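You operate a simulated robot arm through the tools that you are given. There is no shell and no other tool.

You are at the controls of a simulated two-armed robot. One attempt, no reset.

JOB
Pack the grey spare module in the kit carton, lid it and stick on the red label.
Fine: set the module down in the middle of the carton, then push it up to the insert; press lid and label home; inserts, other module and other labels stay. Set down upright: what you pick out.
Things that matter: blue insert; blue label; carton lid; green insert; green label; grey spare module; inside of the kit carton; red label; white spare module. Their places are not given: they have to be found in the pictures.

The check looks at the end state, three seconds after you hand in, the way a careful person would. Anything else that was tipped, shoved, dropped, spilled or broken makes it a failure. A push-on lid holds only when it is set on centred and level and pressed home; a screw cap is set on level and turned clockwise until tight.

ROBOT AND FRAMES
Two 7-joint arms with fingered hands on one trunk that stands fixed in place. Base frame: the origin is at the foot of the trunk, x ahead of it, y to its left, z up. Lengths are in mm, angles in degrees, forces in N, time in s.
The left shoulder is at [20, 269, 1172], the right one opposite. Each reaches about 1298 mm from its shoulder. Payload 5 kg a hand.
The tool frame of a hand sits at the grasp point between the pads (the TCP): z along the fingers, y along the line on which they close. The tips reach 42 mm beyond it. The gripper opens to 208 mm; its body begins 119 mm behind the TCP. The gripper is a hand of 4 fingers: y runs from the thumb to the fingers, the wrist lies at [0, 0, -317] in the tool frame, and closing takes about 1.5 s.
Orientation is told as [roll, pitch, yaw] about the base's x, y, z axes, in that order, counted from this pose: with the fingers straight down and closing along the base's y, the tool's x points along the base's -x, its y along +y and its z along -z.

CONTROLS
- The arms move only by the tool arm_command. It takes "left_rows", "right_rows" or both (then of equal length, played together; a hand with none holds still); each is a list of rows, each a list of 7 numbers: the shift along the tool's x, y, z in cm, then the turn, a rotation vector about the tool's x, y, z in degrees, then the closure in counts, from 0 (fully open) to 255 (shut). In form: [[x, y, z, ax, ay, az, jaw], ...]. A call has 1 to 20 rows; each row shifts and turns the commanded pose from where the row before left it, along the tool's axes as they then stand. Rows are played at 5 a second. More than 50 mm and 8.6 degrees between two rows, or a gripper value outside its range, and nothing of the call is played. Where a pose cannot be reached the arm comes as near as it can. A force on the tool above 90 N (or 10 N above the force at the start of the call, whichever is more), or a blocked arm, ends the call early, and 0.2 s more pass. The fingers move at their own pace (about 153 mm/s each) and stop on an object; they squeeze with about 27 N. The grip force told is the motor's: it shows also when the fingers shut on nothing. Time passes only in rows, and 0.2 s behind the last, so rows that do not move let the fingers close. It gives the time, the measured TCP pose, the force on the tool (base axes), the opening and the grip force at its end, in the units of the frame above (readings bear some noise), with the torque about the TCP (base axes, N m) and any sound that the robot's microphone picked up.
- Cameras (640 x 400 px; columns grow to the right, rows downward): "scene" is now at [152, 13.2, 1433.8]; the picture's right is [0.05, -1.00, 0.00], its down [-0.60, -0.03, -0.80] and it looks along [0.80, 0.04, -0.60] (base axes); focal length 322 px, centre (320, 200). "left" rides on the left gripper at [-93, 1, -146] in its tool frame; the picture's right is [-0.01, -1.00, 0.00], its down [0.84, -0.01, -0.54] and it looks along [0.54, -0.01, 0.84] (tool axes); focal length 280 px, centre (320, 200). "right" rides on the right gripper at [93, 1, -146] in its tool frame; the picture's right is [-0.01, 1.00, 0.00], its down [-0.84, -0.01, -0.54] and it looks along [-0.54, -0.01, 0.84] (tool axes); focal length 280 px, centre (320, 200).
- snapshot(camera): a new picture of that camera. It takes no simulated time.
- raise_lower(by): moves the trunk up (or, below 0, down) by that many mm; the arms and the scene camera ride with it, the base frame stays. It gives what a move gives, with no picture.
- preshape(shape, hand): the hand has 4 fingers and takes this shape, open, in about a second: jaw (thumb against the fingers, like two jaws); tri (thumb and two fingers); tip (a fingertip pinch); poke (one finger out to press); point (the index stretched); flat (the hand flat); cup (the hand cupped); fist (a fist). The gripper value then closes the fingers along that shape, each until it touches; the sizes above hold for jaw. It gives what a move gives, with no picture.
- pan_tilt(pan, tilt): turns the head with the scene camera to pan (to the left, within 80 degrees either way) and tilt (down, from -29 to 69), counted from straight ahead of the robot (the tilt from the chest, where the trunk bows). It gives what a move gives.
- locate(camera, pixels): there is no depth. For up to 12 entries [column, row, z] of the newest picture of that camera ("zoom" is the newest enlarged one), the place [x, y] in the base frame at which the ray of that pixel passes the height z, good to about 2 mm, but the place of the scene camera against the robot may be out by one fixed shift of up to 12 mm in any direction. It takes no simulated time.
- close_up(camera, box): a new picture of the part [left, top, right, bottom] of that camera's present view, enlarged. It takes no simulated time.
- hand_in(): hands the job in; it is judged then, once.

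Leave the grippers open and the arms clear of the work at the hand-in unless told otherwise.

The tools are called as a command line: name --argument value ..., lists and objects as JSON in quotes. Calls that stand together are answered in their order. arm_command: Moves the arms, as the interface text tells. Its arguments: {"type":"object","properties":{"left_rows":{"type":"array","items":{"type":"array","items":{"type":"number"}}},"right_rows":{"type":"array","items":{"type":"array","items":{"type":"number"}}}},"required":[]} The other tools are called the same way: raise_lower (by) moves the trunk up or down; preshape (shape, hand) gives the hand a shape; pan_tilt (pan, tilt) turns the head that bears the scene camera; snapshot (camera) takes a picture; locate (camera, pixels) gives the place at which the rays of pixels pass given heights; close_up (camera, box) takes an enlarged picture of a part of a camera's view; hand_in () hands the job in.

At the start:

```text
time_s: 0.0
left_tool_pos: [614.6, 280.4, 1075.4]
left_tcp_rot: [0.0, 0.0, 3.4]
left_force: [-0.2, 0.7, -0.1]
left_moment: [0.01, -0.01, -0.02]
left_opening: 207.7
left_finger_force: 0.1
left_shape: jaw
right_tool_pos: [548.4, -157.4, 1134.7]
right_tcp_rot: [0.0, 0.0, 3.4]
right_force: [-0.7, 0.6, -0.9]
right_moment: [-0.01, -0.01, -0.05]
right_opening: 207.8
right_finger_force: 0.0
right_shape: jaw
trunk travel left (down, up): [-550.0, 71.0]
head pan, tilt (commanded): [2.9, 37.1]
```

scene: 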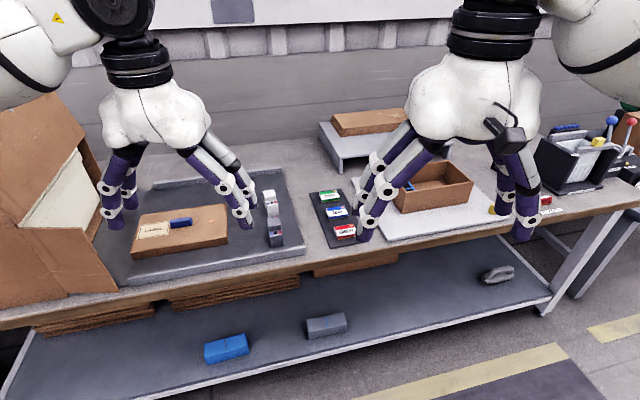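
right: 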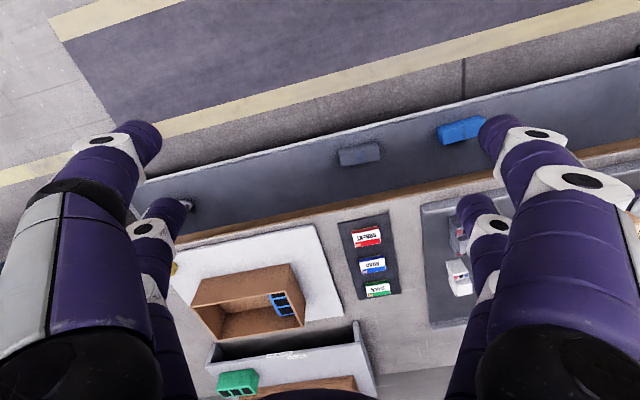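
left: 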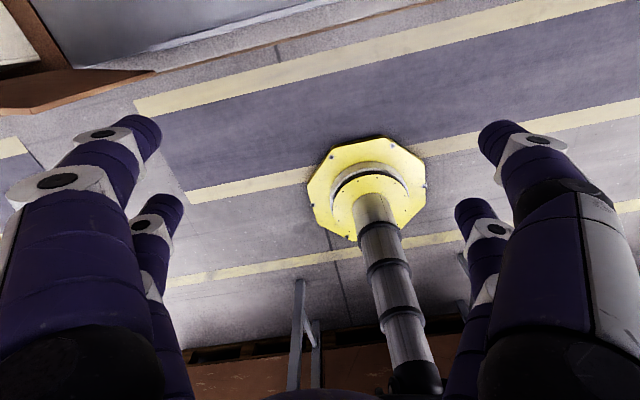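

I'll start by enlarging the parts of the scene picture to identify the items: the carton (around 430,185), labels (around 335,210), lid or module tray (around 190,230).

close_up --camera "scene" --box '[300, 90, 520, 250]'

close_up --camera "scene" --box '[90, 160, 320, 300]'

close_up --camera "right" --box '[160, 200, 520, 400]'

```text
2.50 times, centred on (410, 170) of scene
```

zoom: 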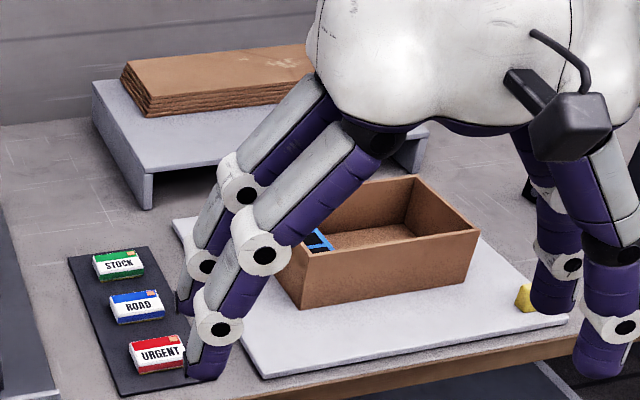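

```text
2.78 times, centred on (205, 230) of scene
```

zoom: 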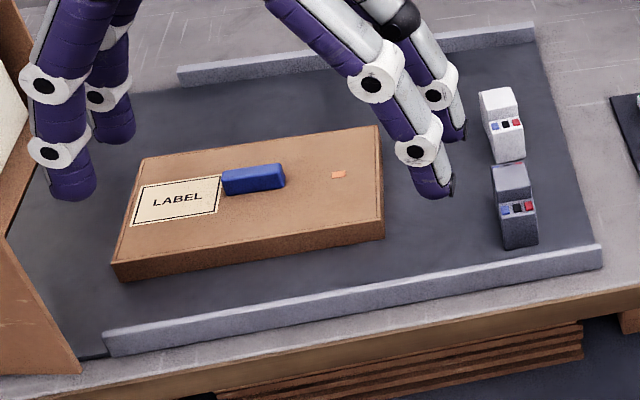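

```text
1.78 times, centred on (340, 300) of right
```

zoom: 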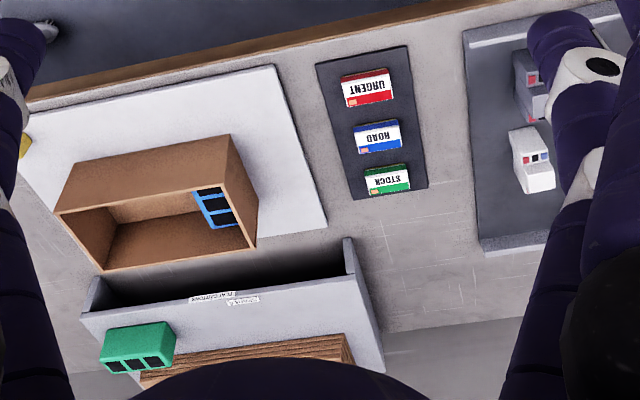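

I see the carton with the blue insert (scene about 420,185), the lid with blue handle and a "LABEL" field (about 190,230), grey module nearer (275,235), white module farther (269,200), red URGENT label (345,232). I'll find the table height by comparing rays of the same points from scene and right cameras.

locate --camera "scene" --pixels '[[345, 232, 700], [345, 232, 750], [345, 232, 800], [345, 232, 850], [345, 232, 900], [337, 211, 700], [337, 211, 800], [337, 211, 900]]'

locate --camera "right" --pixels '[[366, 237, 700], [366, 237, 750], [366, 237, 800], [366, 237, 850], [366, 237, 900], [372, 265, 700], [372, 265, 800], [372, 265, 900]]'

```text
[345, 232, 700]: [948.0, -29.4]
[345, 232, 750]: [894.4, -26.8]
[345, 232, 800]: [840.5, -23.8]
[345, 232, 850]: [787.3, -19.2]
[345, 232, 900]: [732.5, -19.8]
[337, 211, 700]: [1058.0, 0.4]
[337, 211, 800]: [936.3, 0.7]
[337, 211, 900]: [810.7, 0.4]
```

```text
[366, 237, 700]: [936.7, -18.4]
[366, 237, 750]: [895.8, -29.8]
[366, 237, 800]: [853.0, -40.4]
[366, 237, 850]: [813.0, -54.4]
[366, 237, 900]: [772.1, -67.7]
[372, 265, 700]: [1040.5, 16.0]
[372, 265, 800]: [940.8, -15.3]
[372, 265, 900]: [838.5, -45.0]
```

The label tops are at about z=750–780. The hands block the scene view, so I'll move the right hand back and to the right, and the left hand back and to the left, staying at height.

arm_command --left_rows '[[3, 3, 0, 0, 0, 0, 0], [3, 3, 0, 0, 0, 0, 0], [3, 3, 0, 0, 0, 0, 0], [3, 3, 0, 0, 0, 0, 0], [3, 3, 0, 0, 0, 0, 0], [3, 3, 0, 0, 0, 0, 0]]' --right_rows '[[2, -4, 0, 0, 0, 0, 0], [2, -4, 0, 0, 0, 0, 0], [2, -4, 0, 0, 0, 0, 0], [2, -4, 0, 0, 0, 0, 0], [2, -4, 0, 0, 0, 0, 0], [2, -4, 0, 0, 0, 0, 0]]'

snapshot --camera "scene"

snapshot --camera "right"

snapshot --camera "left"

```text
time_s: 1.4
left_tool_pos: [421.8, 450.3, 1078.7]
left_tcp_rot: [0.0, 0.0, 3.2]
left_force: [-1.2, 0.0, 0.4]
left_moment: [0.0, -0.14, -0.04]
left_opening: 207.9
left_finger_force: 0.0
left_shape: jaw
right_tool_pos: [441.4, -404.9, 1134.3]
right_tcp_rot: [0.0, -0.1, 3.3]
right_force: [-1.6, -1.3, 0.6]
right_moment: [0.06, -0.18, -0.01]
right_opening: 207.8
right_finger_force: 0.2
right_shape: jaw
trunk travel left (down, up): [-550.0, 71.0]
head pan, tilt (commanded): [2.9, 37.1]
```

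```text
taken
```

scene: 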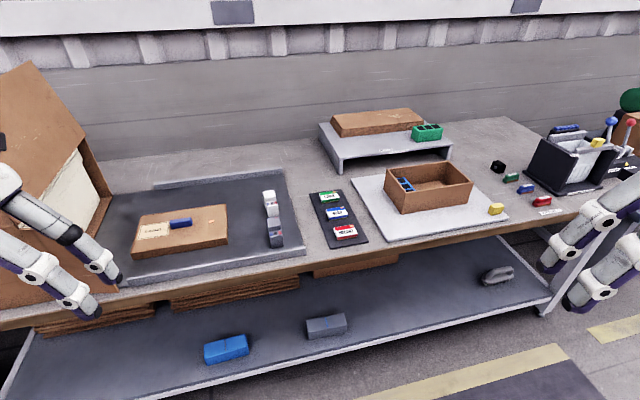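

```text
taken
```

right: 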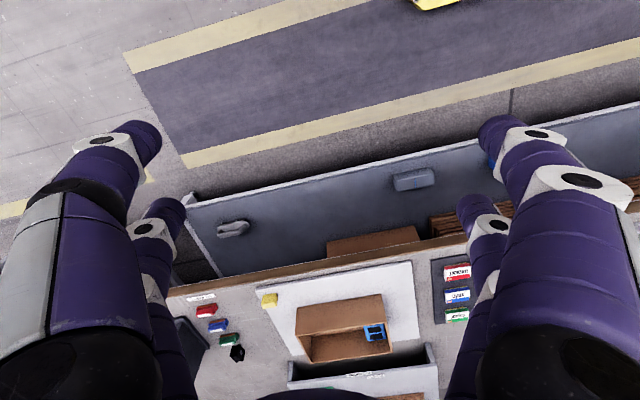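

```text
taken
```

left: 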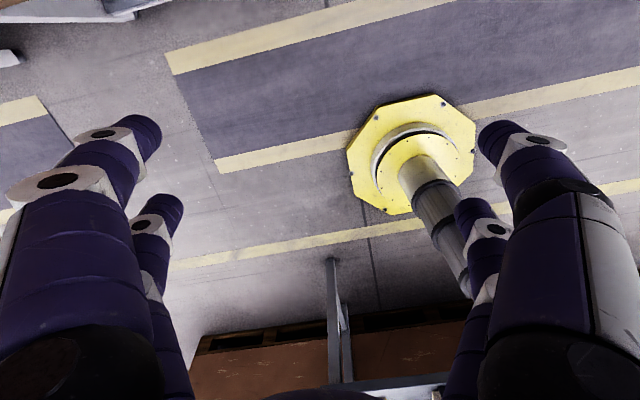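

Clear view now. I'll enlarge the module tray, the labels and the carton.

close_up --camera "scene" --box '[240, 180, 304, 260]'

close_up --camera "scene" --box '[370, 150, 498, 230]'

close_up --camera "scene" --box '[120, 190, 248, 270]'

close_up --camera "scene" --box '[290, 180, 386, 250]'

close_up --camera "right" --box '[260, 270, 420, 370]'

```text
5.00 times, centred on (272, 220) of scene
```

zoom: 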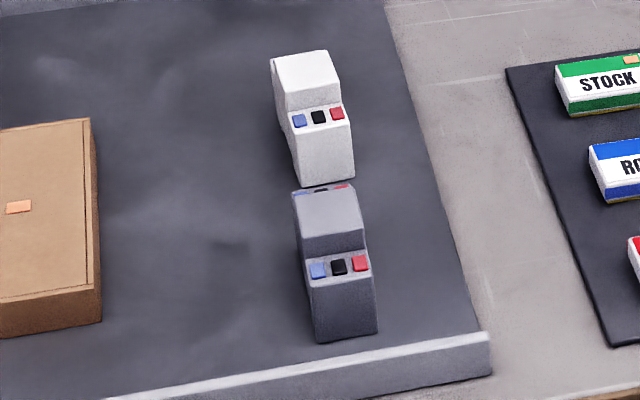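

```text
5.00 times, centred on (434, 190) of scene
```

zoom: 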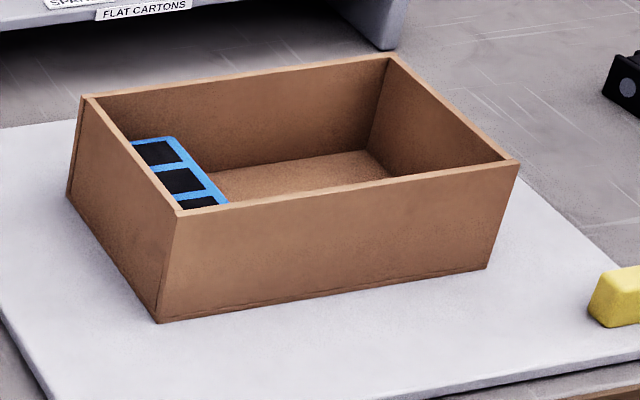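

```text
5.00 times, centred on (184, 230) of scene
```

zoom: 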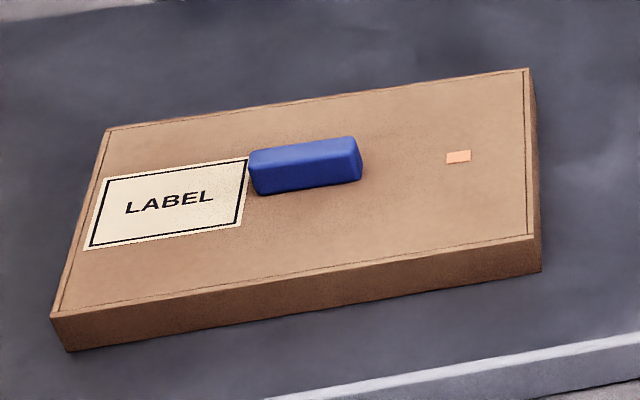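

```text
5.71 times, centred on (338, 215) of scene
```

zoom: 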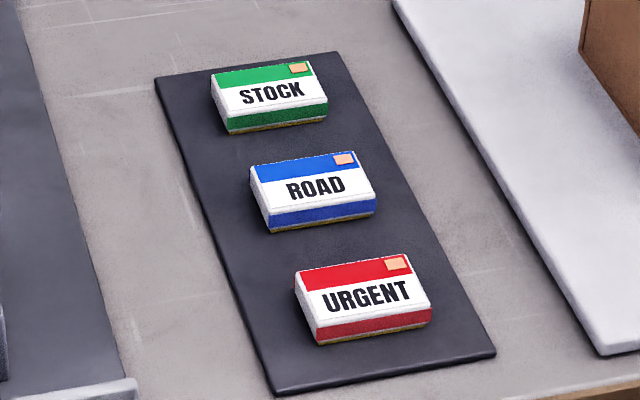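

```text
4.00 times, centred on (340, 320) of right
```

zoom: 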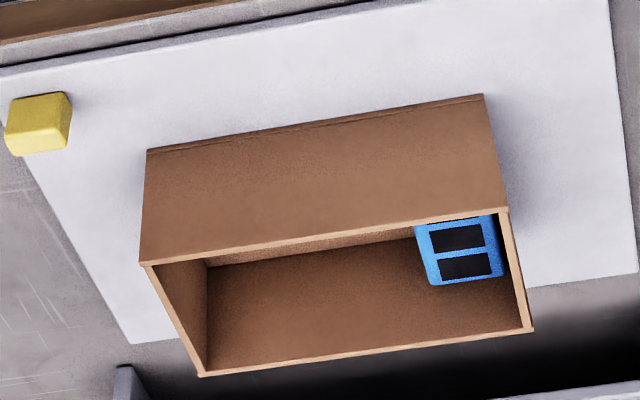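

I'll compute positions for the carton bottom-front corners (right picture 297,307.5 and 380.5,293.8) and the red label (457,272) at several heights.

locate --camera "right" --pixels '[[297, 307.5, 730], [297, 307.5, 760], [380.5, 293.8, 730], [380.5, 293.8, 760], [457, 272, 700], [457, 272, 730], [457, 272, 760], [457, 272, 800]]'

locate --camera "scene" --pixels '[[401.4, 214.4, 730], [401.4, 214.4, 760], [466.4, 204, 730], [466.4, 204, 760], [344, 231, 730], [344, 231, 760], [274, 226, 760], [274, 226, 800], [269, 196, 760], [269, 196, 800]]'

```text
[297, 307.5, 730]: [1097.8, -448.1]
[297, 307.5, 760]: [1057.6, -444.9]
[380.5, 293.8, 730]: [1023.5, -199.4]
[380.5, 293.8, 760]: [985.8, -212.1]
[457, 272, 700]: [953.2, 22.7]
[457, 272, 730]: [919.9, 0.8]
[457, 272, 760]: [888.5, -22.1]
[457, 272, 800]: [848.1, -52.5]
```

```text
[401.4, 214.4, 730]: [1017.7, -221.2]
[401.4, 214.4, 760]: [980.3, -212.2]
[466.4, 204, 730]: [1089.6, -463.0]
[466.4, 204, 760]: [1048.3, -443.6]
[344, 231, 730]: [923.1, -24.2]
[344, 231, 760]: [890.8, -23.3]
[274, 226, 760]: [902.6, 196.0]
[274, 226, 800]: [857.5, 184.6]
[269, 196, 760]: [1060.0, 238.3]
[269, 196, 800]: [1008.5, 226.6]
```

Rays agree at about z≈757 for the mat, with the carton's front bottom corners around (985,-212) and (1055,-445). I'll move the right hand ahead to look into the carton from above.

arm_command --right_rows '[[-4.5, 1.2, 0, 0, 0, 0, 0], [-4.5, 1.2, 0, 0, 0, 0, 0], [-4.5, 1.2, 0, 0, 0, 0, 0], [-4.5, 1.2, 0, 0, 0, 0, 0], [-4.5, 1.2, 0, 0, 0, 0, 0], [-4.5, 1.2, 0, 0, 0, 0, 0], [-4.5, 1.2, 0, 0, 0, 0, 0], [-4.5, 1.2, 0, 0, 0, 0, 0], [-4.5, 1.2, 0, 0, 0, 0, 0], [0, 0, 0, 0, 0, 0, 0]]'

snapshot --camera "right"

```text
time_s: 3.6
left_tool_pos: [424.1, 448.0, 1078.4]
left_tcp_rot: [0.1, 0.0, 3.3]
left_force: [-0.7, -1.1, 0.2]
left_moment: [0.04, 0.0, 0.01]
left_opening: 208.1
left_finger_force: 0.1
left_shape: jaw
right_tool_pos: [841.0, -274.4, 1132.5]
right_tcp_rot: [0.1, -0.1, 3.3]
right_force: [-0.2, -0.8, 0.3]
right_moment: [0.17, -0.02, 0.02]
right_opening: 207.9
right_finger_force: 0.1
right_shape: jaw
trunk travel left (down, up): [-550.0, 71.0]
head pan, tilt (commanded): [2.9, 37.1]
```

```text
taken
```

right: 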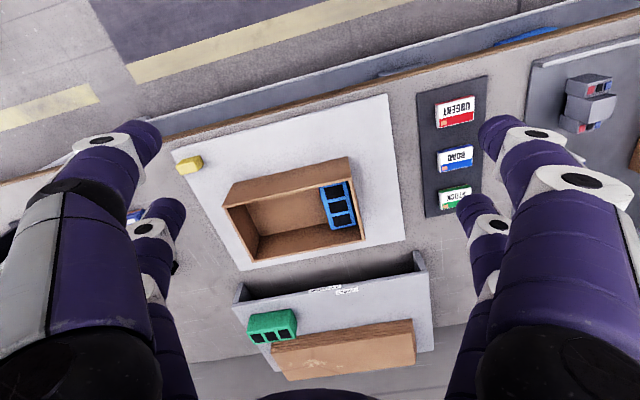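

close_up --camera "right" --box '[210, 140, 370, 240]'

close_up --camera "right" --box '[400, 70, 640, 220]'

```text
4.00 times, centred on (290, 190) of right
```

zoom: 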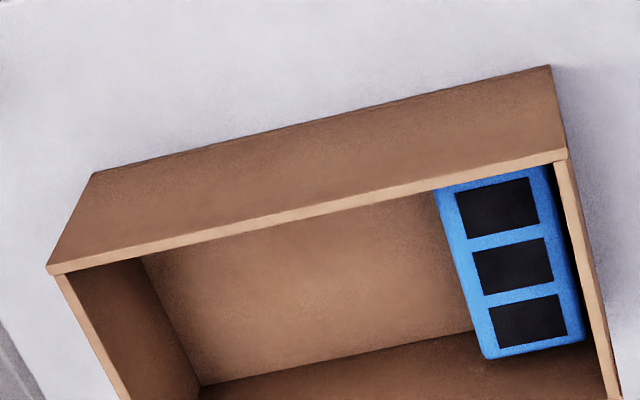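

```text
2.67 times, centred on (520, 145) of right
```

zoom: 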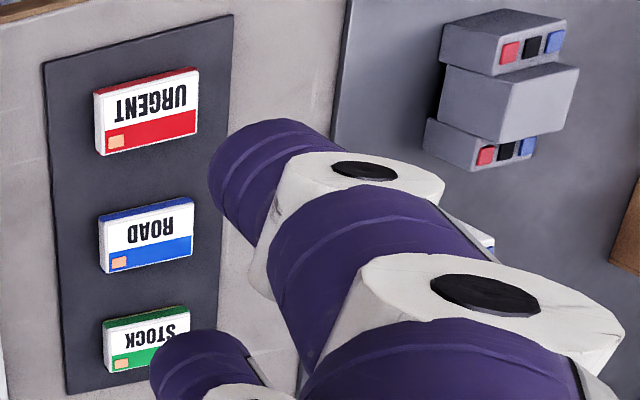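

I'll locate carton corners: bottom front (348,156.3),(233.3,183.5); rim front (352,179.3),(221.8,208) at several heights so vertical walls give the rim height.

locate --camera "right" --pixels '[[348, 156.3, 750], [348, 156.3, 760], [233.3, 183.5, 750], [233.3, 183.5, 760], [352, 179.3, 820], [352, 179.3, 840], [352, 179.3, 860], [221.8, 208, 820], [221.8, 208, 840], [221.8, 208, 860]]'

close_up --camera "right" --box '[210, 180, 370, 280]'

```text
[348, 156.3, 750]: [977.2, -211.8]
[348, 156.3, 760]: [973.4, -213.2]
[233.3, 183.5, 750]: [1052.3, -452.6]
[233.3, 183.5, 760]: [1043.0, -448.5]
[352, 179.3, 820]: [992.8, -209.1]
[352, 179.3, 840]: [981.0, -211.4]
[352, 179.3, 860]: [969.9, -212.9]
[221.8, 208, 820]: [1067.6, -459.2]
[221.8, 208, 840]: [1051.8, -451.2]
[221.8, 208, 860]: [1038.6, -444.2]
```

```text
4.00 times, centred on (290, 230) of right
```

zoom: 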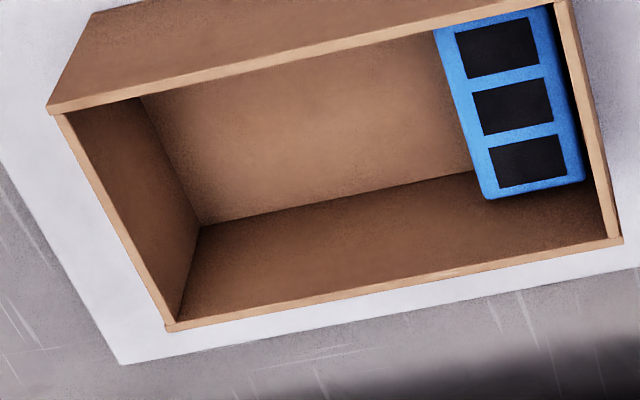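

Now locate the rim's outer corners at z=845, and the insert's corner at several heights in this enlarged picture.

locate --camera "zoom" --pixels '[[47, 112, 845], [570, 0, 845], [623, 242, 845], [167, 330, 845], [487, 198, 790], [487, 198, 820], [585, 180, 790], [585, 180, 820], [435, 28, 790], [435, 28, 820], [197, 224, 760], [180, 318, 845]]'

```text
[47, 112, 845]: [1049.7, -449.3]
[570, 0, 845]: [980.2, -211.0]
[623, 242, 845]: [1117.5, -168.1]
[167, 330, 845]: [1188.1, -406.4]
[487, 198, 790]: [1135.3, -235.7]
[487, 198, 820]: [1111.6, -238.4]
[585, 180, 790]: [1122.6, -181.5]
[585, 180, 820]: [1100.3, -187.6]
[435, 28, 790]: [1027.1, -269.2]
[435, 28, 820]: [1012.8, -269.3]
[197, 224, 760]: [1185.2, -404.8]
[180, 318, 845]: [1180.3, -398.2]
```

The carton centre is about (1084,-309), long axis yawed about 17°, rim at z≈845, with the blue insert at its +y end. Next I'll move the right hand left to view the modules closely.

arm_command --right_rows '[[1.4, 4.6, 0.8, 0, 0, 0, 0], [1.4, 4.6, 0.8, 0, 0, 0, 0], [1.4, 4.6, 0.8, 0, 0, 0, 0], [1.4, 4.6, 0.8, 0, 0, 0, 0], [1.4, 4.6, 0.8, 0, 0, 0, 0], [1.4, 4.6, 0.8, 0, 0, 0, 0], [1.4, 4.6, 0.8, 0, 0, 0, 0], [1.4, 4.6, 0.8, 0, 0, 0, 0], [1.4, 4.6, 0.8, 0, 0, 0, 0], [1.4, 4.6, 0.8, 0, 0, 0, 0], [0, 0, 0, 0, 0, 0, 0]]'

snapshot --camera "right"

```text
time_s: 6.0
left_tool_pos: [424.3, 448.8, 1078.4]
left_tcp_rot: [-0.1, 0.1, 3.3]
left_force: [0.9, 0.0, -0.3]
left_moment: [0.05, 0.03, 0.0]
left_opening: 207.8
left_finger_force: 0.1
left_shape: jaw
right_tool_pos: [674.6, 178.3, 1054.6]
right_tcp_rot: [0.0, 0.0, 3.3]
right_force: [0.3, -0.2, 0.7]
right_moment: [0.09, 0.08, -0.02]
right_opening: 207.9
right_finger_force: 0.1
right_shape: jaw
trunk travel left (down, up): [-550.0, 71.0]
head pan, tilt (commanded): [2.9, 37.1]
```

```text
taken
```

right: 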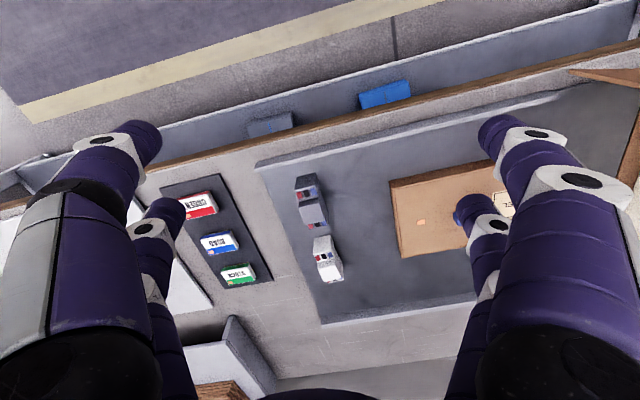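

close_up --camera "right" --box '[256, 165, 384, 245]'

close_up --camera "right" --box '[280, 165, 360, 215]'

```text
5.00 times, centred on (320, 205) of right
```

zoom: 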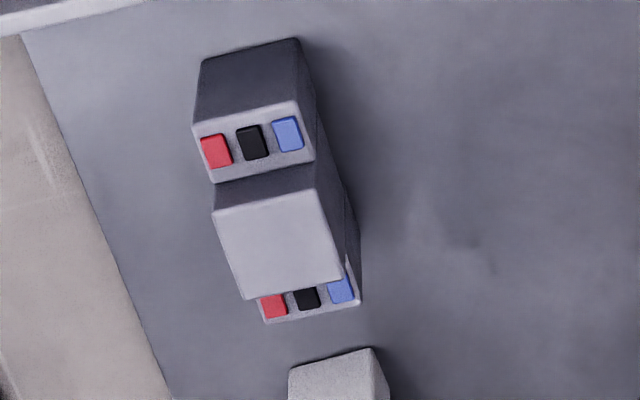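

```text
8.00 times, centred on (320, 190) of right
```

zoom: 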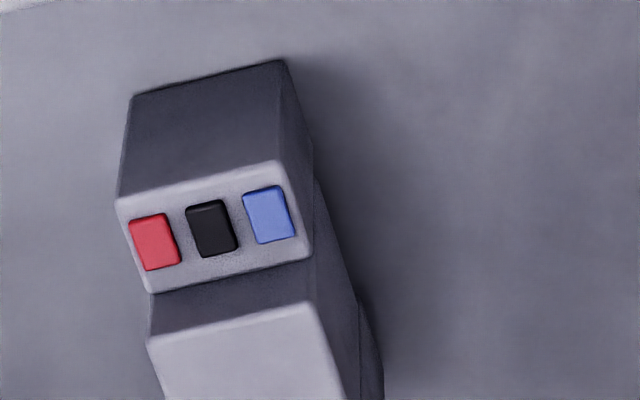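

Grey module: bottom front edge (296,177)-(315.4,172.6), ledge front edge (294.4,190.4)-(316,185.4), tall top corners (298.4,207.4),(320.6,202.6),(324.4,221),(305,225). I'll locate at a set of heights.

locate --camera "right" --pixels '[[296, 177, 755], [315.4, 172.6, 755], [294.4, 190.4, 780], [294.4, 190.4, 800], [316, 185.4, 780], [316, 185.4, 800], [298.4, 207.4, 800], [298.4, 207.4, 830], [320.6, 202.6, 830], [324.4, 221, 830], [305, 225, 830], [328.2, 225.6, 790]]'

```text
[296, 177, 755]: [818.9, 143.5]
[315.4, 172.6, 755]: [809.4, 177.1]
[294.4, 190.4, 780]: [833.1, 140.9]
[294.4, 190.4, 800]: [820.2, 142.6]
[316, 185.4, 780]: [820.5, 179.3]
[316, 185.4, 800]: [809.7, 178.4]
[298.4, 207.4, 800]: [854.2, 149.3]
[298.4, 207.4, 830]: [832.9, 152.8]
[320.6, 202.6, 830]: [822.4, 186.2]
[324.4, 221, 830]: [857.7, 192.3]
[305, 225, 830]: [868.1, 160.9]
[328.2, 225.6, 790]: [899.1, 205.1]
```

The module is about 86 long, 36 wide, yawed ~15°, centre ≈(856,172), ledge z≈800. I'll move the right hand above it (z≈940), turn it to yaw ~15°, and look again.

arm_command --right_rows '[[-3.0, -0.28, 1.9, 0, 0, 0, 0], [-3.0, -0.28, 1.9, 0, 0, 0, 0], [-3.0, -0.28, 1.9, 0, 0, 0, 0], [-3.0, -0.28, 1.9, 0, 0, 0, 0], [-3.0, -0.28, 1.9, 0, 0, 0, 0], [-3.0, -0.28, 1.9, 0, 0, 0, 0], [0, 0, 0, 0, 0, -6, 0], [0, 0, 0, 0, 0, -6, 0], [0, 0, 0, 0, 0, 0, 0]]'

snapshot --camera "right"

snapshot --camera "scene"

```text
time_s: 8.2
left_tool_pos: [424.9, 449.9, 1077.6]
left_tcp_rot: [0.0, 0.0, 3.4]
left_force: [1.5, -0.8, 0.0]
left_moment: [0.06, 0.07, -0.01]
left_opening: 207.8
left_finger_force: 0.0
left_shape: jaw
right_tool_pos: [897.5, 66.0, 929.8]
right_tcp_rot: [-0.3, 0.4, 9.2]
right_force: [0.3, -0.6, -0.7]
right_moment: [0.07, 0.08, 0.03]
right_opening: 208.0
right_finger_force: 0.1
right_shape: jaw
right hand out of reach, approached as far as the arm can: row 6
trunk travel left (down, up): [-550.0, 71.0]
head pan, tilt (commanded): [2.9, 37.1]
stopped in row 9 (right hand): the arm was blocked; the commanded pose is now the measured one
```

```text
taken
```

right: 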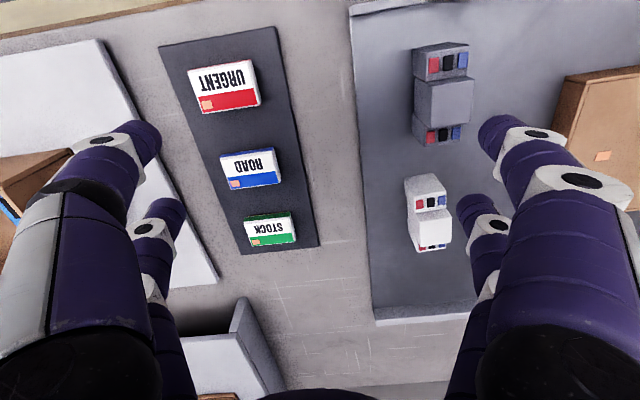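

```text
taken
```

scene: 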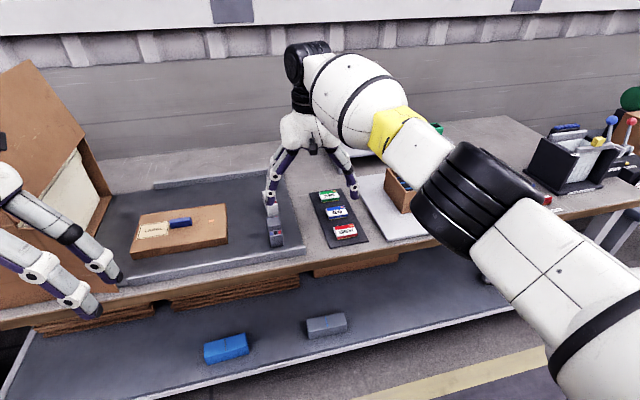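

The right arm got near its reach limit there (wrist reach is about 950–980 mm from the shoulder), so I'll need a forward-tilted hand. Let me locate the lid in the scene view (corners 141.4,215.6; 225.6,203.6; 227,237; 130.4,253.4; handle 181,223) at z≈790.

locate --camera "scene" --pixels '[[141.4, 215.6, 785], [225.6, 203.6, 785], [227, 237, 785], [130.4, 253.4, 785], [228.2, 244, 755], [134, 260, 755], [171.5, 226, 800], [191, 222.5, 800], [155.5, 231, 785]]'

close_up --camera "right" --box '[160, 40, 320, 140]'

close_up --camera "right" --box '[380, 30, 508, 110]'

```text
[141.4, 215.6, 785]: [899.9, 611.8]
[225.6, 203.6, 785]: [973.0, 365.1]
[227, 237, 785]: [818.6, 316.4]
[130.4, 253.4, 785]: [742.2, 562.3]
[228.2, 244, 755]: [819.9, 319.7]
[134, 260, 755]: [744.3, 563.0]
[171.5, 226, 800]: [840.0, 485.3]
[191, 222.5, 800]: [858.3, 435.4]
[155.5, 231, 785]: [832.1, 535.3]
```

```text
4.00 times, centred on (240, 90) of right
```

zoom: 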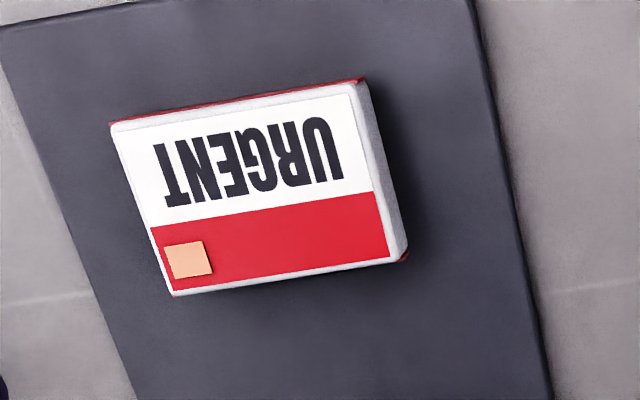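

```text
5.00 times, centred on (444, 70) of right
```

zoom: 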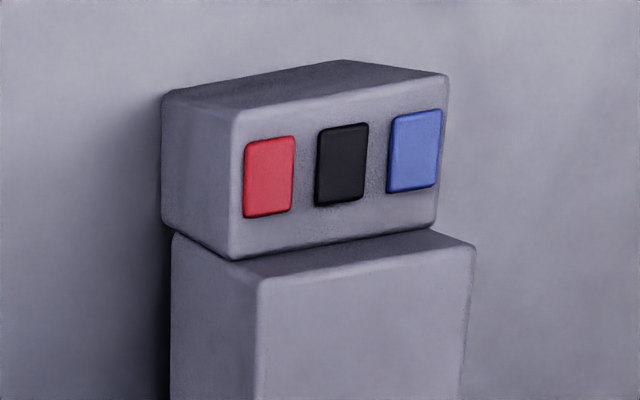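

The whole bench is yawed ~17°: the lid centre is ≈(858,464), its long axis parallel to the carton's. I'll back the right hand off, raise it a little, and tilt it forward 30° (turn −30° about tool y) so the wrist needs less reach.

arm_command --right_rows '[[3.44, -2.5, -1.2, 0, 0, 0, 0], [3.44, -2.5, -1.2, 0, 0, 0, 0], [3.44, -2.5, -1.2, 0, 0, 0, 0], [3.44, -2.5, -1.2, 0, 0, 0, 0], [3.44, -2.5, -1.2, 0, 0, 0, 0], [0, 0, 0, 0, -7.5, 0, 0], [0, 0, 0, 0, -7.5, 0, 0], [0, 0, 0, 0, -7.5, 0, 0], [0, 0, 0, 0, -7.5, 0, 0], [0, 0, 0, 0, 0, 0, 0]]'

snapshot --camera "scene"

snapshot --camera "right"

```text
time_s: 10.4
left_tool_pos: [423.4, 450.2, 1078.4]
left_tcp_rot: [0.0, 0.0, 3.3]
left_force: [0.0, 0.2, 0.3]
left_moment: [0.02, -0.01, -0.04]
left_opening: 207.8
left_finger_force: 0.1
left_shape: jaw
right_tool_pos: [744.2, -79.6, 992.1]
right_tcp_rot: [-0.4, -29.7, 9.8]
right_force: [-0.4, 0.0, 0.8]
right_moment: [0.02, -0.04, 0.02]
right_opening: 207.9
right_finger_force: 0.1
right_shape: jaw
trunk travel left (down, up): [-550.0, 71.0]
head pan, tilt (commanded): [2.9, 37.1]
```

```text
taken
```

scene: 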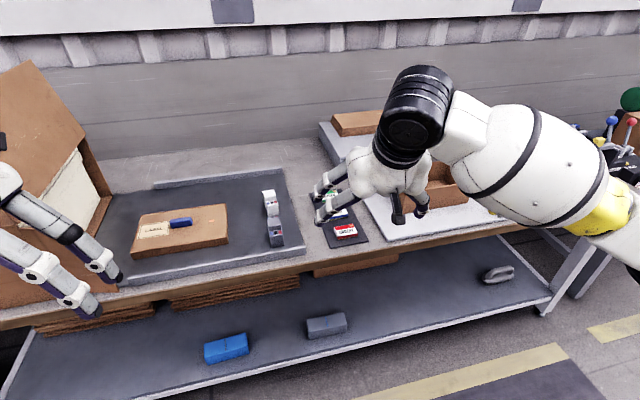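

```text
taken
```

right: 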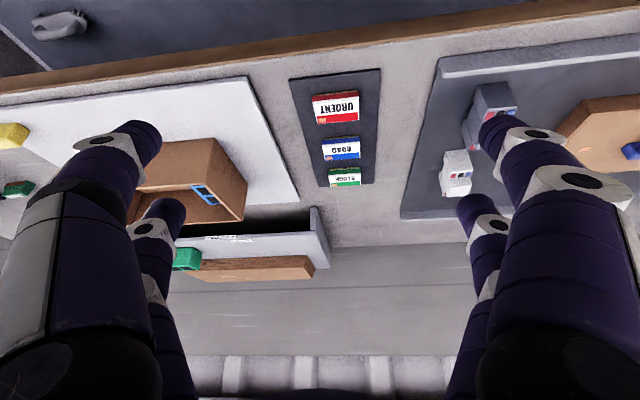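

Tilt works (pitch −29.7). Now I'll look at the "tip" shape from the hand camera to understand its geometry.

preshape --shape "tip" --hand "right"

snapshot --camera "right"

close_up --camera "scene" --box '[300, 120, 460, 240]'

```text
time_s: 11.3
left_tool_pos: [423.8, 450.0, 1078.0]
left_tcp_rot: [0.1, 0.0, 3.5]
left_force: [-0.2, -0.4, -0.4]
left_moment: [-0.01, 0.02, -0.04]
left_opening: 208.0
left_finger_force: 0.0
left_shape: jaw
right_tool_pos: [744.0, -80.2, 992.7]
right_tcp_rot: [-0.3, -29.5, 9.8]
right_force: [0.2, -0.1, -1.2]
right_moment: [0.02, 0.03, 0.02]
right_opening: 208.2
right_finger_force: 0.0
right_shape: tip
trunk travel left (down, up): [-550.0, 71.0]
head pan, tilt (commanded): [2.9, 37.1]
```

```text
taken
```

right: 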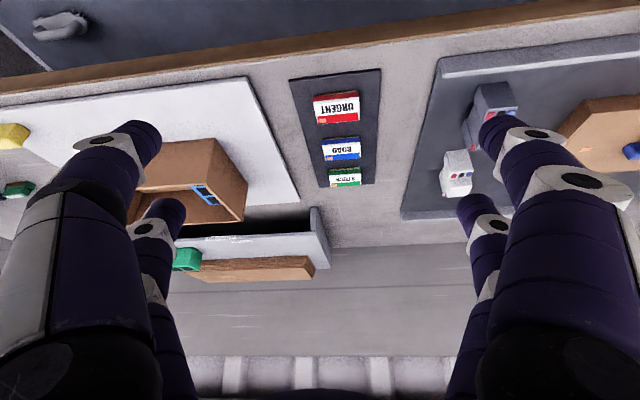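

```text
3.33 times, centred on (380, 180) of scene
```

zoom: 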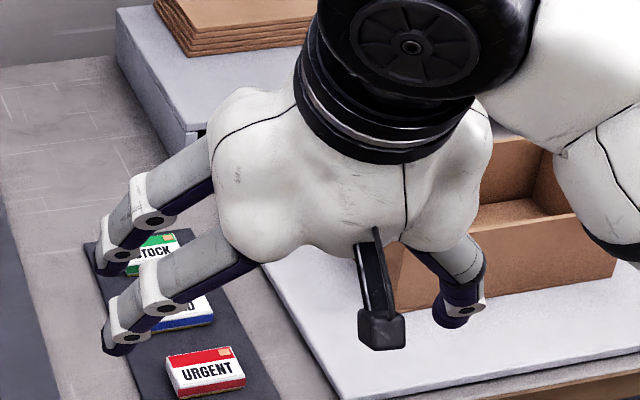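

The open "tip" shape looks the same as jaw. I'll close it most of the way in the air and look at where the fingertips go.

arm_command --right_rows '[[0, 0, 0, 0, 0, 0, 180], [0, 0, 0, 0, 0, 0, 180], [0, 0, 0, 0, 0, 0, 180], [0, 0, 0, 0, 0, 0, 180], [0, 0, 0, 0, 0, 0, 180], [0, 0, 0, 0, 0, 0, 180], [0, 0, 0, 0, 0, 0, 180]]'

snapshot --camera "right"

arm_command --right_rows '[[0, 0, 0, 0, 0, 0, 255], [0, 0, 0, 0, 0, 0, 255], [0, 0, 0, 0, 0, 0, 255], [0, 0, 0, 0, 0, 0, 255], [0, 0, 0, 0, 0, 0, 255]]'

snapshot --camera "right"

```text
time_s: 12.9
left_tool_pos: [424.3, 450.4, 1078.3]
left_tcp_rot: [0.0, 0.0, 3.5]
left_force: [-0.7, -0.4, 0.2]
left_moment: [0.02, 0.0, 0.01]
left_opening: 207.9
left_finger_force: 0.1
left_shape: jaw
right_tool_pos: [742.5, -80.1, 993.1]
right_tcp_rot: [-0.3, -29.6, 9.8]
right_force: [-0.3, -0.4, 0.1]
right_moment: [-0.01, -0.02, 0.01]
right_opening: 61.6
right_finger_force: 0.0
right_shape: tip
trunk travel left (down, up): [-550.0, 71.0]
head pan, tilt (commanded): [2.9, 37.1]
```

```text
taken
```

right: 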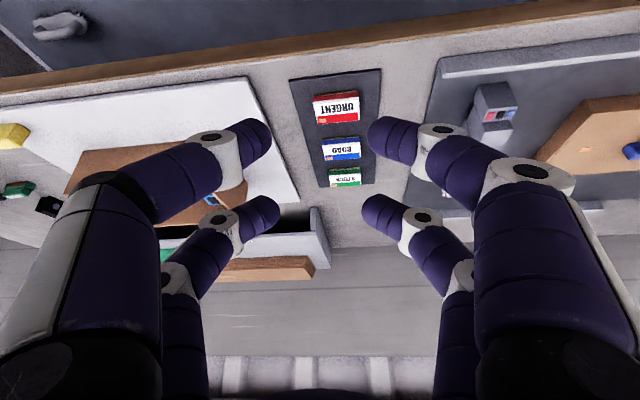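

```text
time_s: 14.1
left_tool_pos: [422.8, 450.2, 1077.9]
left_tcp_rot: [-0.1, 0.1, 3.3]
left_force: [0.0, -0.7, 0.1]
left_moment: [-0.01, 0.0, 0.0]
left_opening: 207.9
left_finger_force: 0.0
left_shape: jaw
right_tool_pos: [744.3, -81.4, 992.6]
right_tcp_rot: [-0.4, -29.7, 9.9]
right_force: [-0.3, 0.7, -1.6]
right_moment: [0.0, 0.01, 0.04]
right_opening: 0.2
right_finger_force: 26.9
right_shape: tip
trunk travel left (down, up): [-550.0, 71.0]
head pan, tilt (commanded): [2.9, 37.1]
```

```text
taken
```

right: 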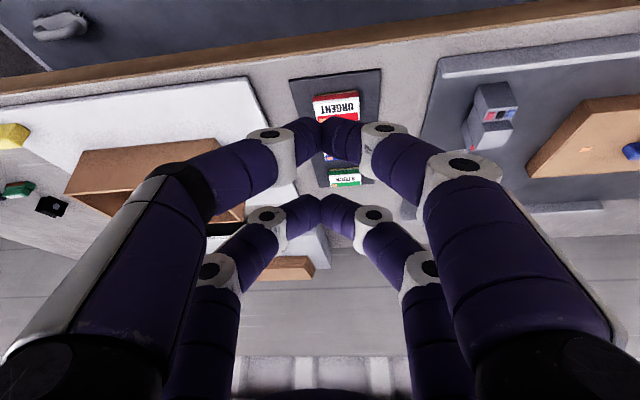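

In "tip" both pairs meet at fingertips, with pairs ~60 mm apart along tool x. Let me look at "tri" closed too.

preshape --shape "tri" --hand "right"

snapshot --camera "right"

arm_command --right_rows '[[0, 0, 0, 0, 0, 0, 255], [0, 0, 0, 0, 0, 0, 255], [0, 0, 0, 0, 0, 0, 255], [0, 0, 0, 0, 0, 0, 255], [0, 0, 0, 0, 0, 0, 255], [0, 0, 0, 0, 0, 0, 255], [0, 0, 0, 0, 0, 0, 255], [0, 0, 0, 0, 0, 0, 255]]'

snapshot --camera "right"

```text
time_s: 15.0
left_tool_pos: [424.0, 449.4, 1077.8]
left_tcp_rot: [-0.1, 0.0, 3.4]
left_force: [0.6, 0.1, -0.8]
left_moment: [0.0, 0.02, -0.04]
left_opening: 208.1
left_finger_force: 0.0
left_shape: jaw
right_tool_pos: [744.1, -79.1, 992.8]
right_tcp_rot: [-0.3, -29.6, 9.9]
right_force: [0.7, 0.2, -0.6]
right_moment: [0.03, 0.0, 0.04]
right_opening: 207.6
right_finger_force: 0.1
right_shape: tri
trunk travel left (down, up): [-550.0, 71.0]
head pan, tilt (commanded): [2.9, 37.1]
```

```text
taken
```

right: 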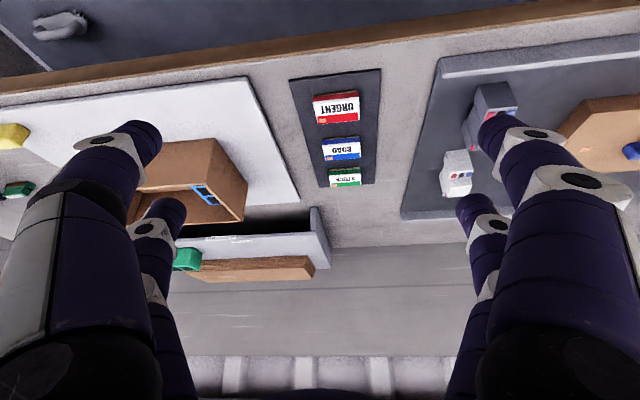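

```text
time_s: 16.8
left_tool_pos: [423.0, 450.1, 1077.9]
left_tcp_rot: [0.0, 0.0, 3.4]
left_force: [0.3, 1.0, 0.1]
left_moment: [-0.03, 0.03, -0.03]
left_opening: 207.8
left_finger_force: 0.1
left_shape: jaw
right_tool_pos: [744.1, -79.7, 992.9]
right_tcp_rot: [-0.3, -29.6, 9.8]
right_force: [-0.2, 0.4, -0.7]
right_moment: [0.01, 0.01, 0.01]
right_opening: 0.1
right_finger_force: 27.1
right_shape: tri
trunk travel left (down, up): [-550.0, 71.0]
head pan, tilt (commanded): [2.9, 37.1]
```

```text
taken
```

right: 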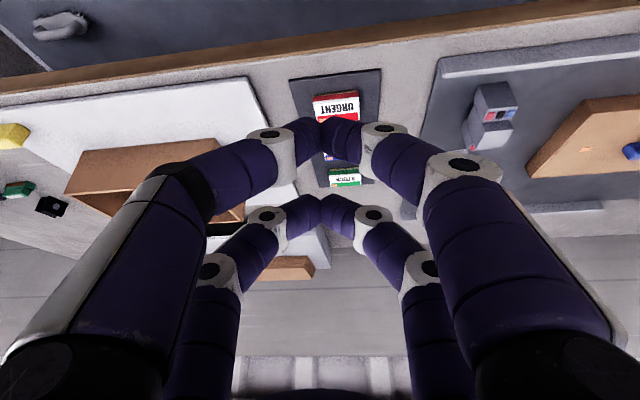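

"tri" looks the same. I'll check "fist" and "poke" for pressing, and return to "jaw" afterwards.

preshape --shape "fist" --hand "right"

snapshot --camera "right"

close_up --camera "scene" --box '[300, 120, 460, 240]'

preshape --shape "poke" --hand "right"

snapshot --camera "right"

close_up --camera "scene" --box '[300, 120, 460, 240]'

```text
time_s: 17.7
left_tool_pos: [423.8, 450.6, 1078.4]
left_tcp_rot: [0.0, 0.0, 3.4]
left_force: [0.2, 0.9, -0.6]
left_moment: [0.02, -0.01, 0.03]
left_opening: 207.9
left_finger_force: 0.0
left_shape: jaw
right_tool_pos: [744.6, -81.1, 993.3]
right_tcp_rot: [-0.3, -29.5, 9.8]
right_force: [-0.9, -1.9, 1.4]
right_moment: [0.01, -0.08, -0.07]
right_opening: 0.1
right_finger_force: 0.0
right_shape: fist
trunk travel left (down, up): [-550.0, 71.0]
head pan, tilt (commanded): [2.9, 37.1]
```

```text
taken
```

right: 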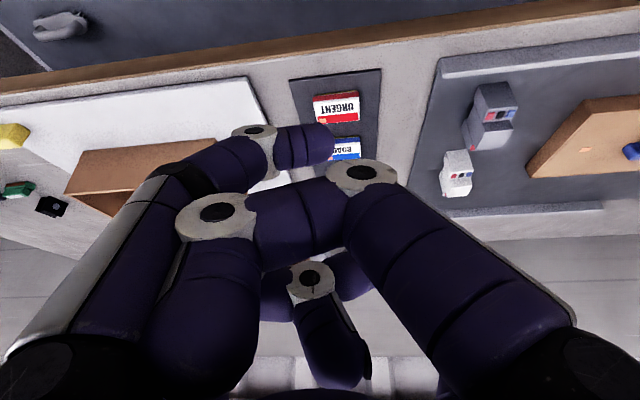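

```text
3.33 times, centred on (380, 180) of scene
```

zoom: 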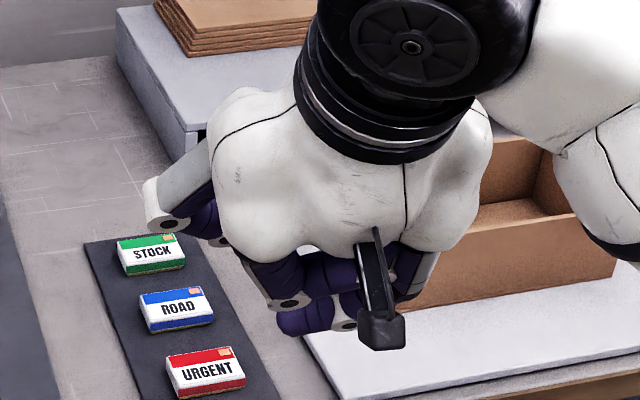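

```text
time_s: 18.6
left_tool_pos: [423.7, 449.4, 1077.7]
left_tcp_rot: [-0.1, 0.0, 3.3]
left_force: [0.0, -0.6, -0.6]
left_moment: [0.01, 0.01, 0.03]
left_opening: 207.8
left_finger_force: 0.1
left_shape: jaw
right_tool_pos: [745.1, -79.7, 993.3]
right_tcp_rot: [-0.3, -29.6, 9.8]
right_force: [0.1, 0.3, 0.2]
right_moment: [0.01, -0.01, 0.0]
right_opening: 0.0
right_finger_force: 0.0
right_shape: poke
trunk travel left (down, up): [-550.0, 71.0]
head pan, tilt (commanded): [2.9, 37.1]
```

```text
taken
```

right: 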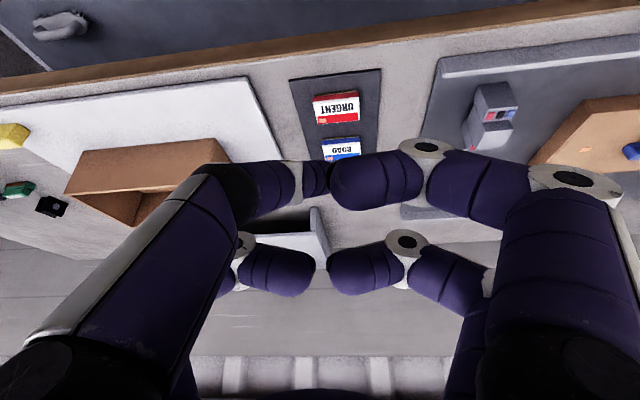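

```text
3.33 times, centred on (380, 180) of scene
```

zoom: 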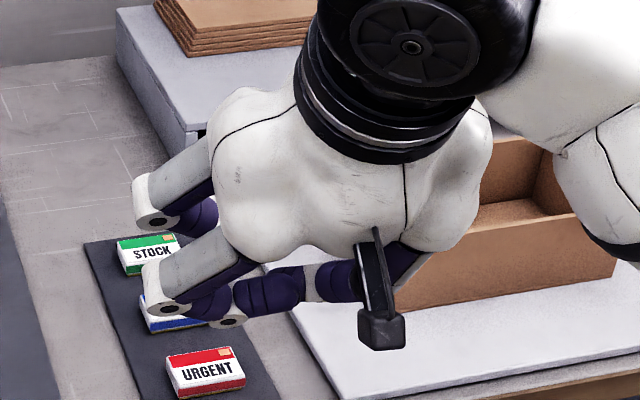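

The fingers really articulate. Now back to "jaw", closed part-way to the module's width plus margin, to compare.

preshape --shape "jaw" --hand "right"

arm_command --right_rows '[[0, 0, 0, 0, 0, 0, 180], [0, 0, 0, 0, 0, 0, 180], [0, 0, 0, 0, 0, 0, 180], [0, 0, 0, 0, 0, 0, 180], [0, 0, 0, 0, 0, 0, 180], [0, 0, 0, 0, 0, 0, 180], [0, 0, 0, 0, 0, 0, 180]]'

snapshot --camera "right"

close_up --camera "scene" --box '[300, 120, 460, 240]'

```text
time_s: 19.5
left_tool_pos: [424.0, 449.9, 1077.7]
left_tcp_rot: [0.0, 0.0, 3.3]
left_force: [-0.2, -0.1, 0.2]
left_moment: [0.01, -0.02, 0.02]
left_opening: 208.0
left_finger_force: 0.0
left_shape: jaw
right_tool_pos: [744.3, -80.3, 993.0]
right_tcp_rot: [-0.3, -29.6, 9.8]
right_force: [-1.4, -0.9, 0.3]
right_moment: [-0.02, 0.02, 0.02]
right_opening: 207.9
right_finger_force: 0.1
right_shape: jaw
trunk travel left (down, up): [-550.0, 71.0]
head pan, tilt (commanded): [2.9, 37.1]
```

```text
time_s: 21.1
left_tool_pos: [422.9, 449.9, 1077.9]
left_tcp_rot: [0.1, 0.0, 3.4]
left_force: [0.4, -0.3, 0.5]
left_moment: [0.01, 0.0, 0.04]
left_opening: 208.0
left_finger_force: 0.0
left_shape: jaw
right_tool_pos: [744.7, -79.6, 992.4]
right_tcp_rot: [-0.3, -29.6, 9.9]
right_force: [-0.1, 0.4, -0.6]
right_moment: [0.0, -0.02, 0.03]
right_opening: 61.4
right_finger_force: 0.1
right_shape: jaw
trunk travel left (down, up): [-550.0, 71.0]
head pan, tilt (commanded): [2.9, 37.1]
```

```text
taken
```

right: 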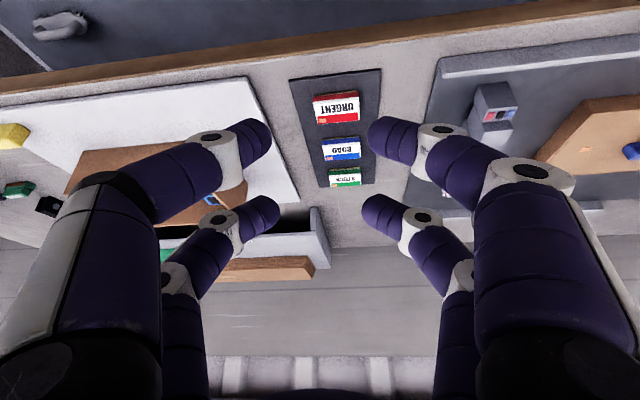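

```text
3.33 times, centred on (380, 180) of scene
```

zoom: 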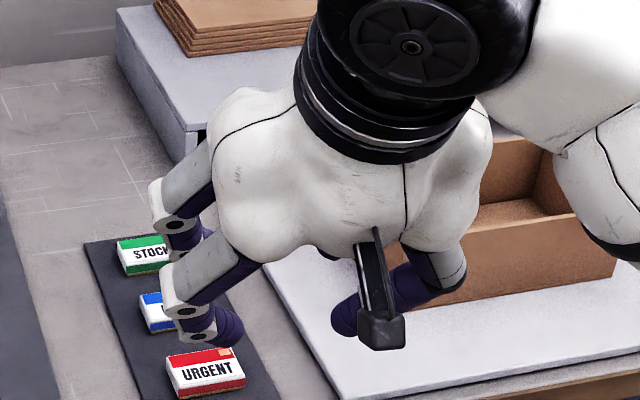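

Counts map linearly to opening (208·(1−c/255)). The near finger pair sits at tool x≈+30, the far pair at −30. Now I'll take close-ups of the red label and the module from this tilted viewpoint to measure sizes and heights.

close_up --camera "right" --box '[290, 70, 390, 132]'

locate --camera "right" --pixels '[[336, 108, 755], [336, 108, 765], [336, 108, 775], [472, 115, 760], [472, 115, 800]]'

close_up --camera "right" --box '[450, 70, 530, 120]'

```text
6.40 times, centred on (340, 101) of right
```

zoom: 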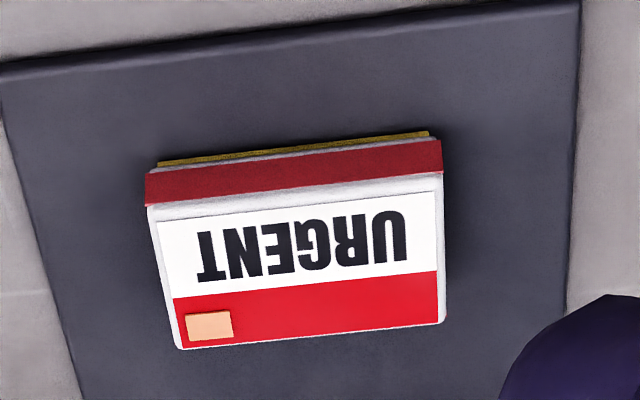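

```text
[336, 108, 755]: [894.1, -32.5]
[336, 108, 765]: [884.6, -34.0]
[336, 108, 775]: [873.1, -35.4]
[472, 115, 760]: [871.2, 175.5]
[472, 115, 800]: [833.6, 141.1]
```

```text
8.00 times, centred on (490, 95) of right
```

zoom: 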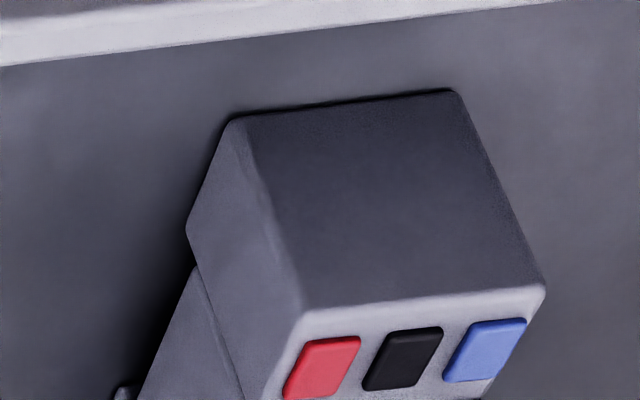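

Next I'll locate the label's top corners in this view to cross-check with the previous viewpoint's rays (top corner near the orange mark: 318.1,124.1; other: 359.5,119.8; front: 314.2,103.3 and 358.8,99.4).

locate --camera "right" --pixels '[[318.1, 124.1, 760], [318.1, 124.1, 770], [318.1, 124.1, 780], [359.5, 119.8, 760], [359.5, 119.8, 770], [359.5, 119.8, 780], [314.2, 103.3, 770], [358.8, 99.4, 770]]'

```text
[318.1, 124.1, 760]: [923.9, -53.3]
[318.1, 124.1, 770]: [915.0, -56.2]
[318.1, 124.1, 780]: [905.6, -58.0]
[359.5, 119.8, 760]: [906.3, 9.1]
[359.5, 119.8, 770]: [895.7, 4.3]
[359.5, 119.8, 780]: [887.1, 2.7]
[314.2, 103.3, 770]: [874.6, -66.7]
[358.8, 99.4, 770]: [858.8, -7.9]
```

Label top is at z≈776, about 62×42×16 mm, centred near (886,-30). Now the module's front-bottom corners (479,84.8),(506.9,81.3) and ledge-front corners (487.5,108.8),(517.5,105.6) in this view.

locate --camera "right" --pixels '[[479, 84.8, 745], [479, 84.8, 755], [479, 84.8, 765], [506.9, 81.3, 745], [506.9, 81.3, 755], [506.9, 81.3, 765], [487.5, 108.8, 790], [487.5, 108.8, 800], [487.5, 108.8, 810], [517.5, 105.6, 790], [517.5, 105.6, 800], [517.5, 105.6, 810]]'

```text
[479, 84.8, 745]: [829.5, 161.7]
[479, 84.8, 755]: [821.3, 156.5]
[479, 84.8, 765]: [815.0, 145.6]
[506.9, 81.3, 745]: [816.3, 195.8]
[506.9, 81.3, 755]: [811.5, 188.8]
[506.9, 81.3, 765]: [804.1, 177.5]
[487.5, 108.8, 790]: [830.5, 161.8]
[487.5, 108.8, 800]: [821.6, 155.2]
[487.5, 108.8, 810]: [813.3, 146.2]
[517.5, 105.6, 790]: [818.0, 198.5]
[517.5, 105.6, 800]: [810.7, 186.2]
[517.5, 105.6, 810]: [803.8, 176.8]
```

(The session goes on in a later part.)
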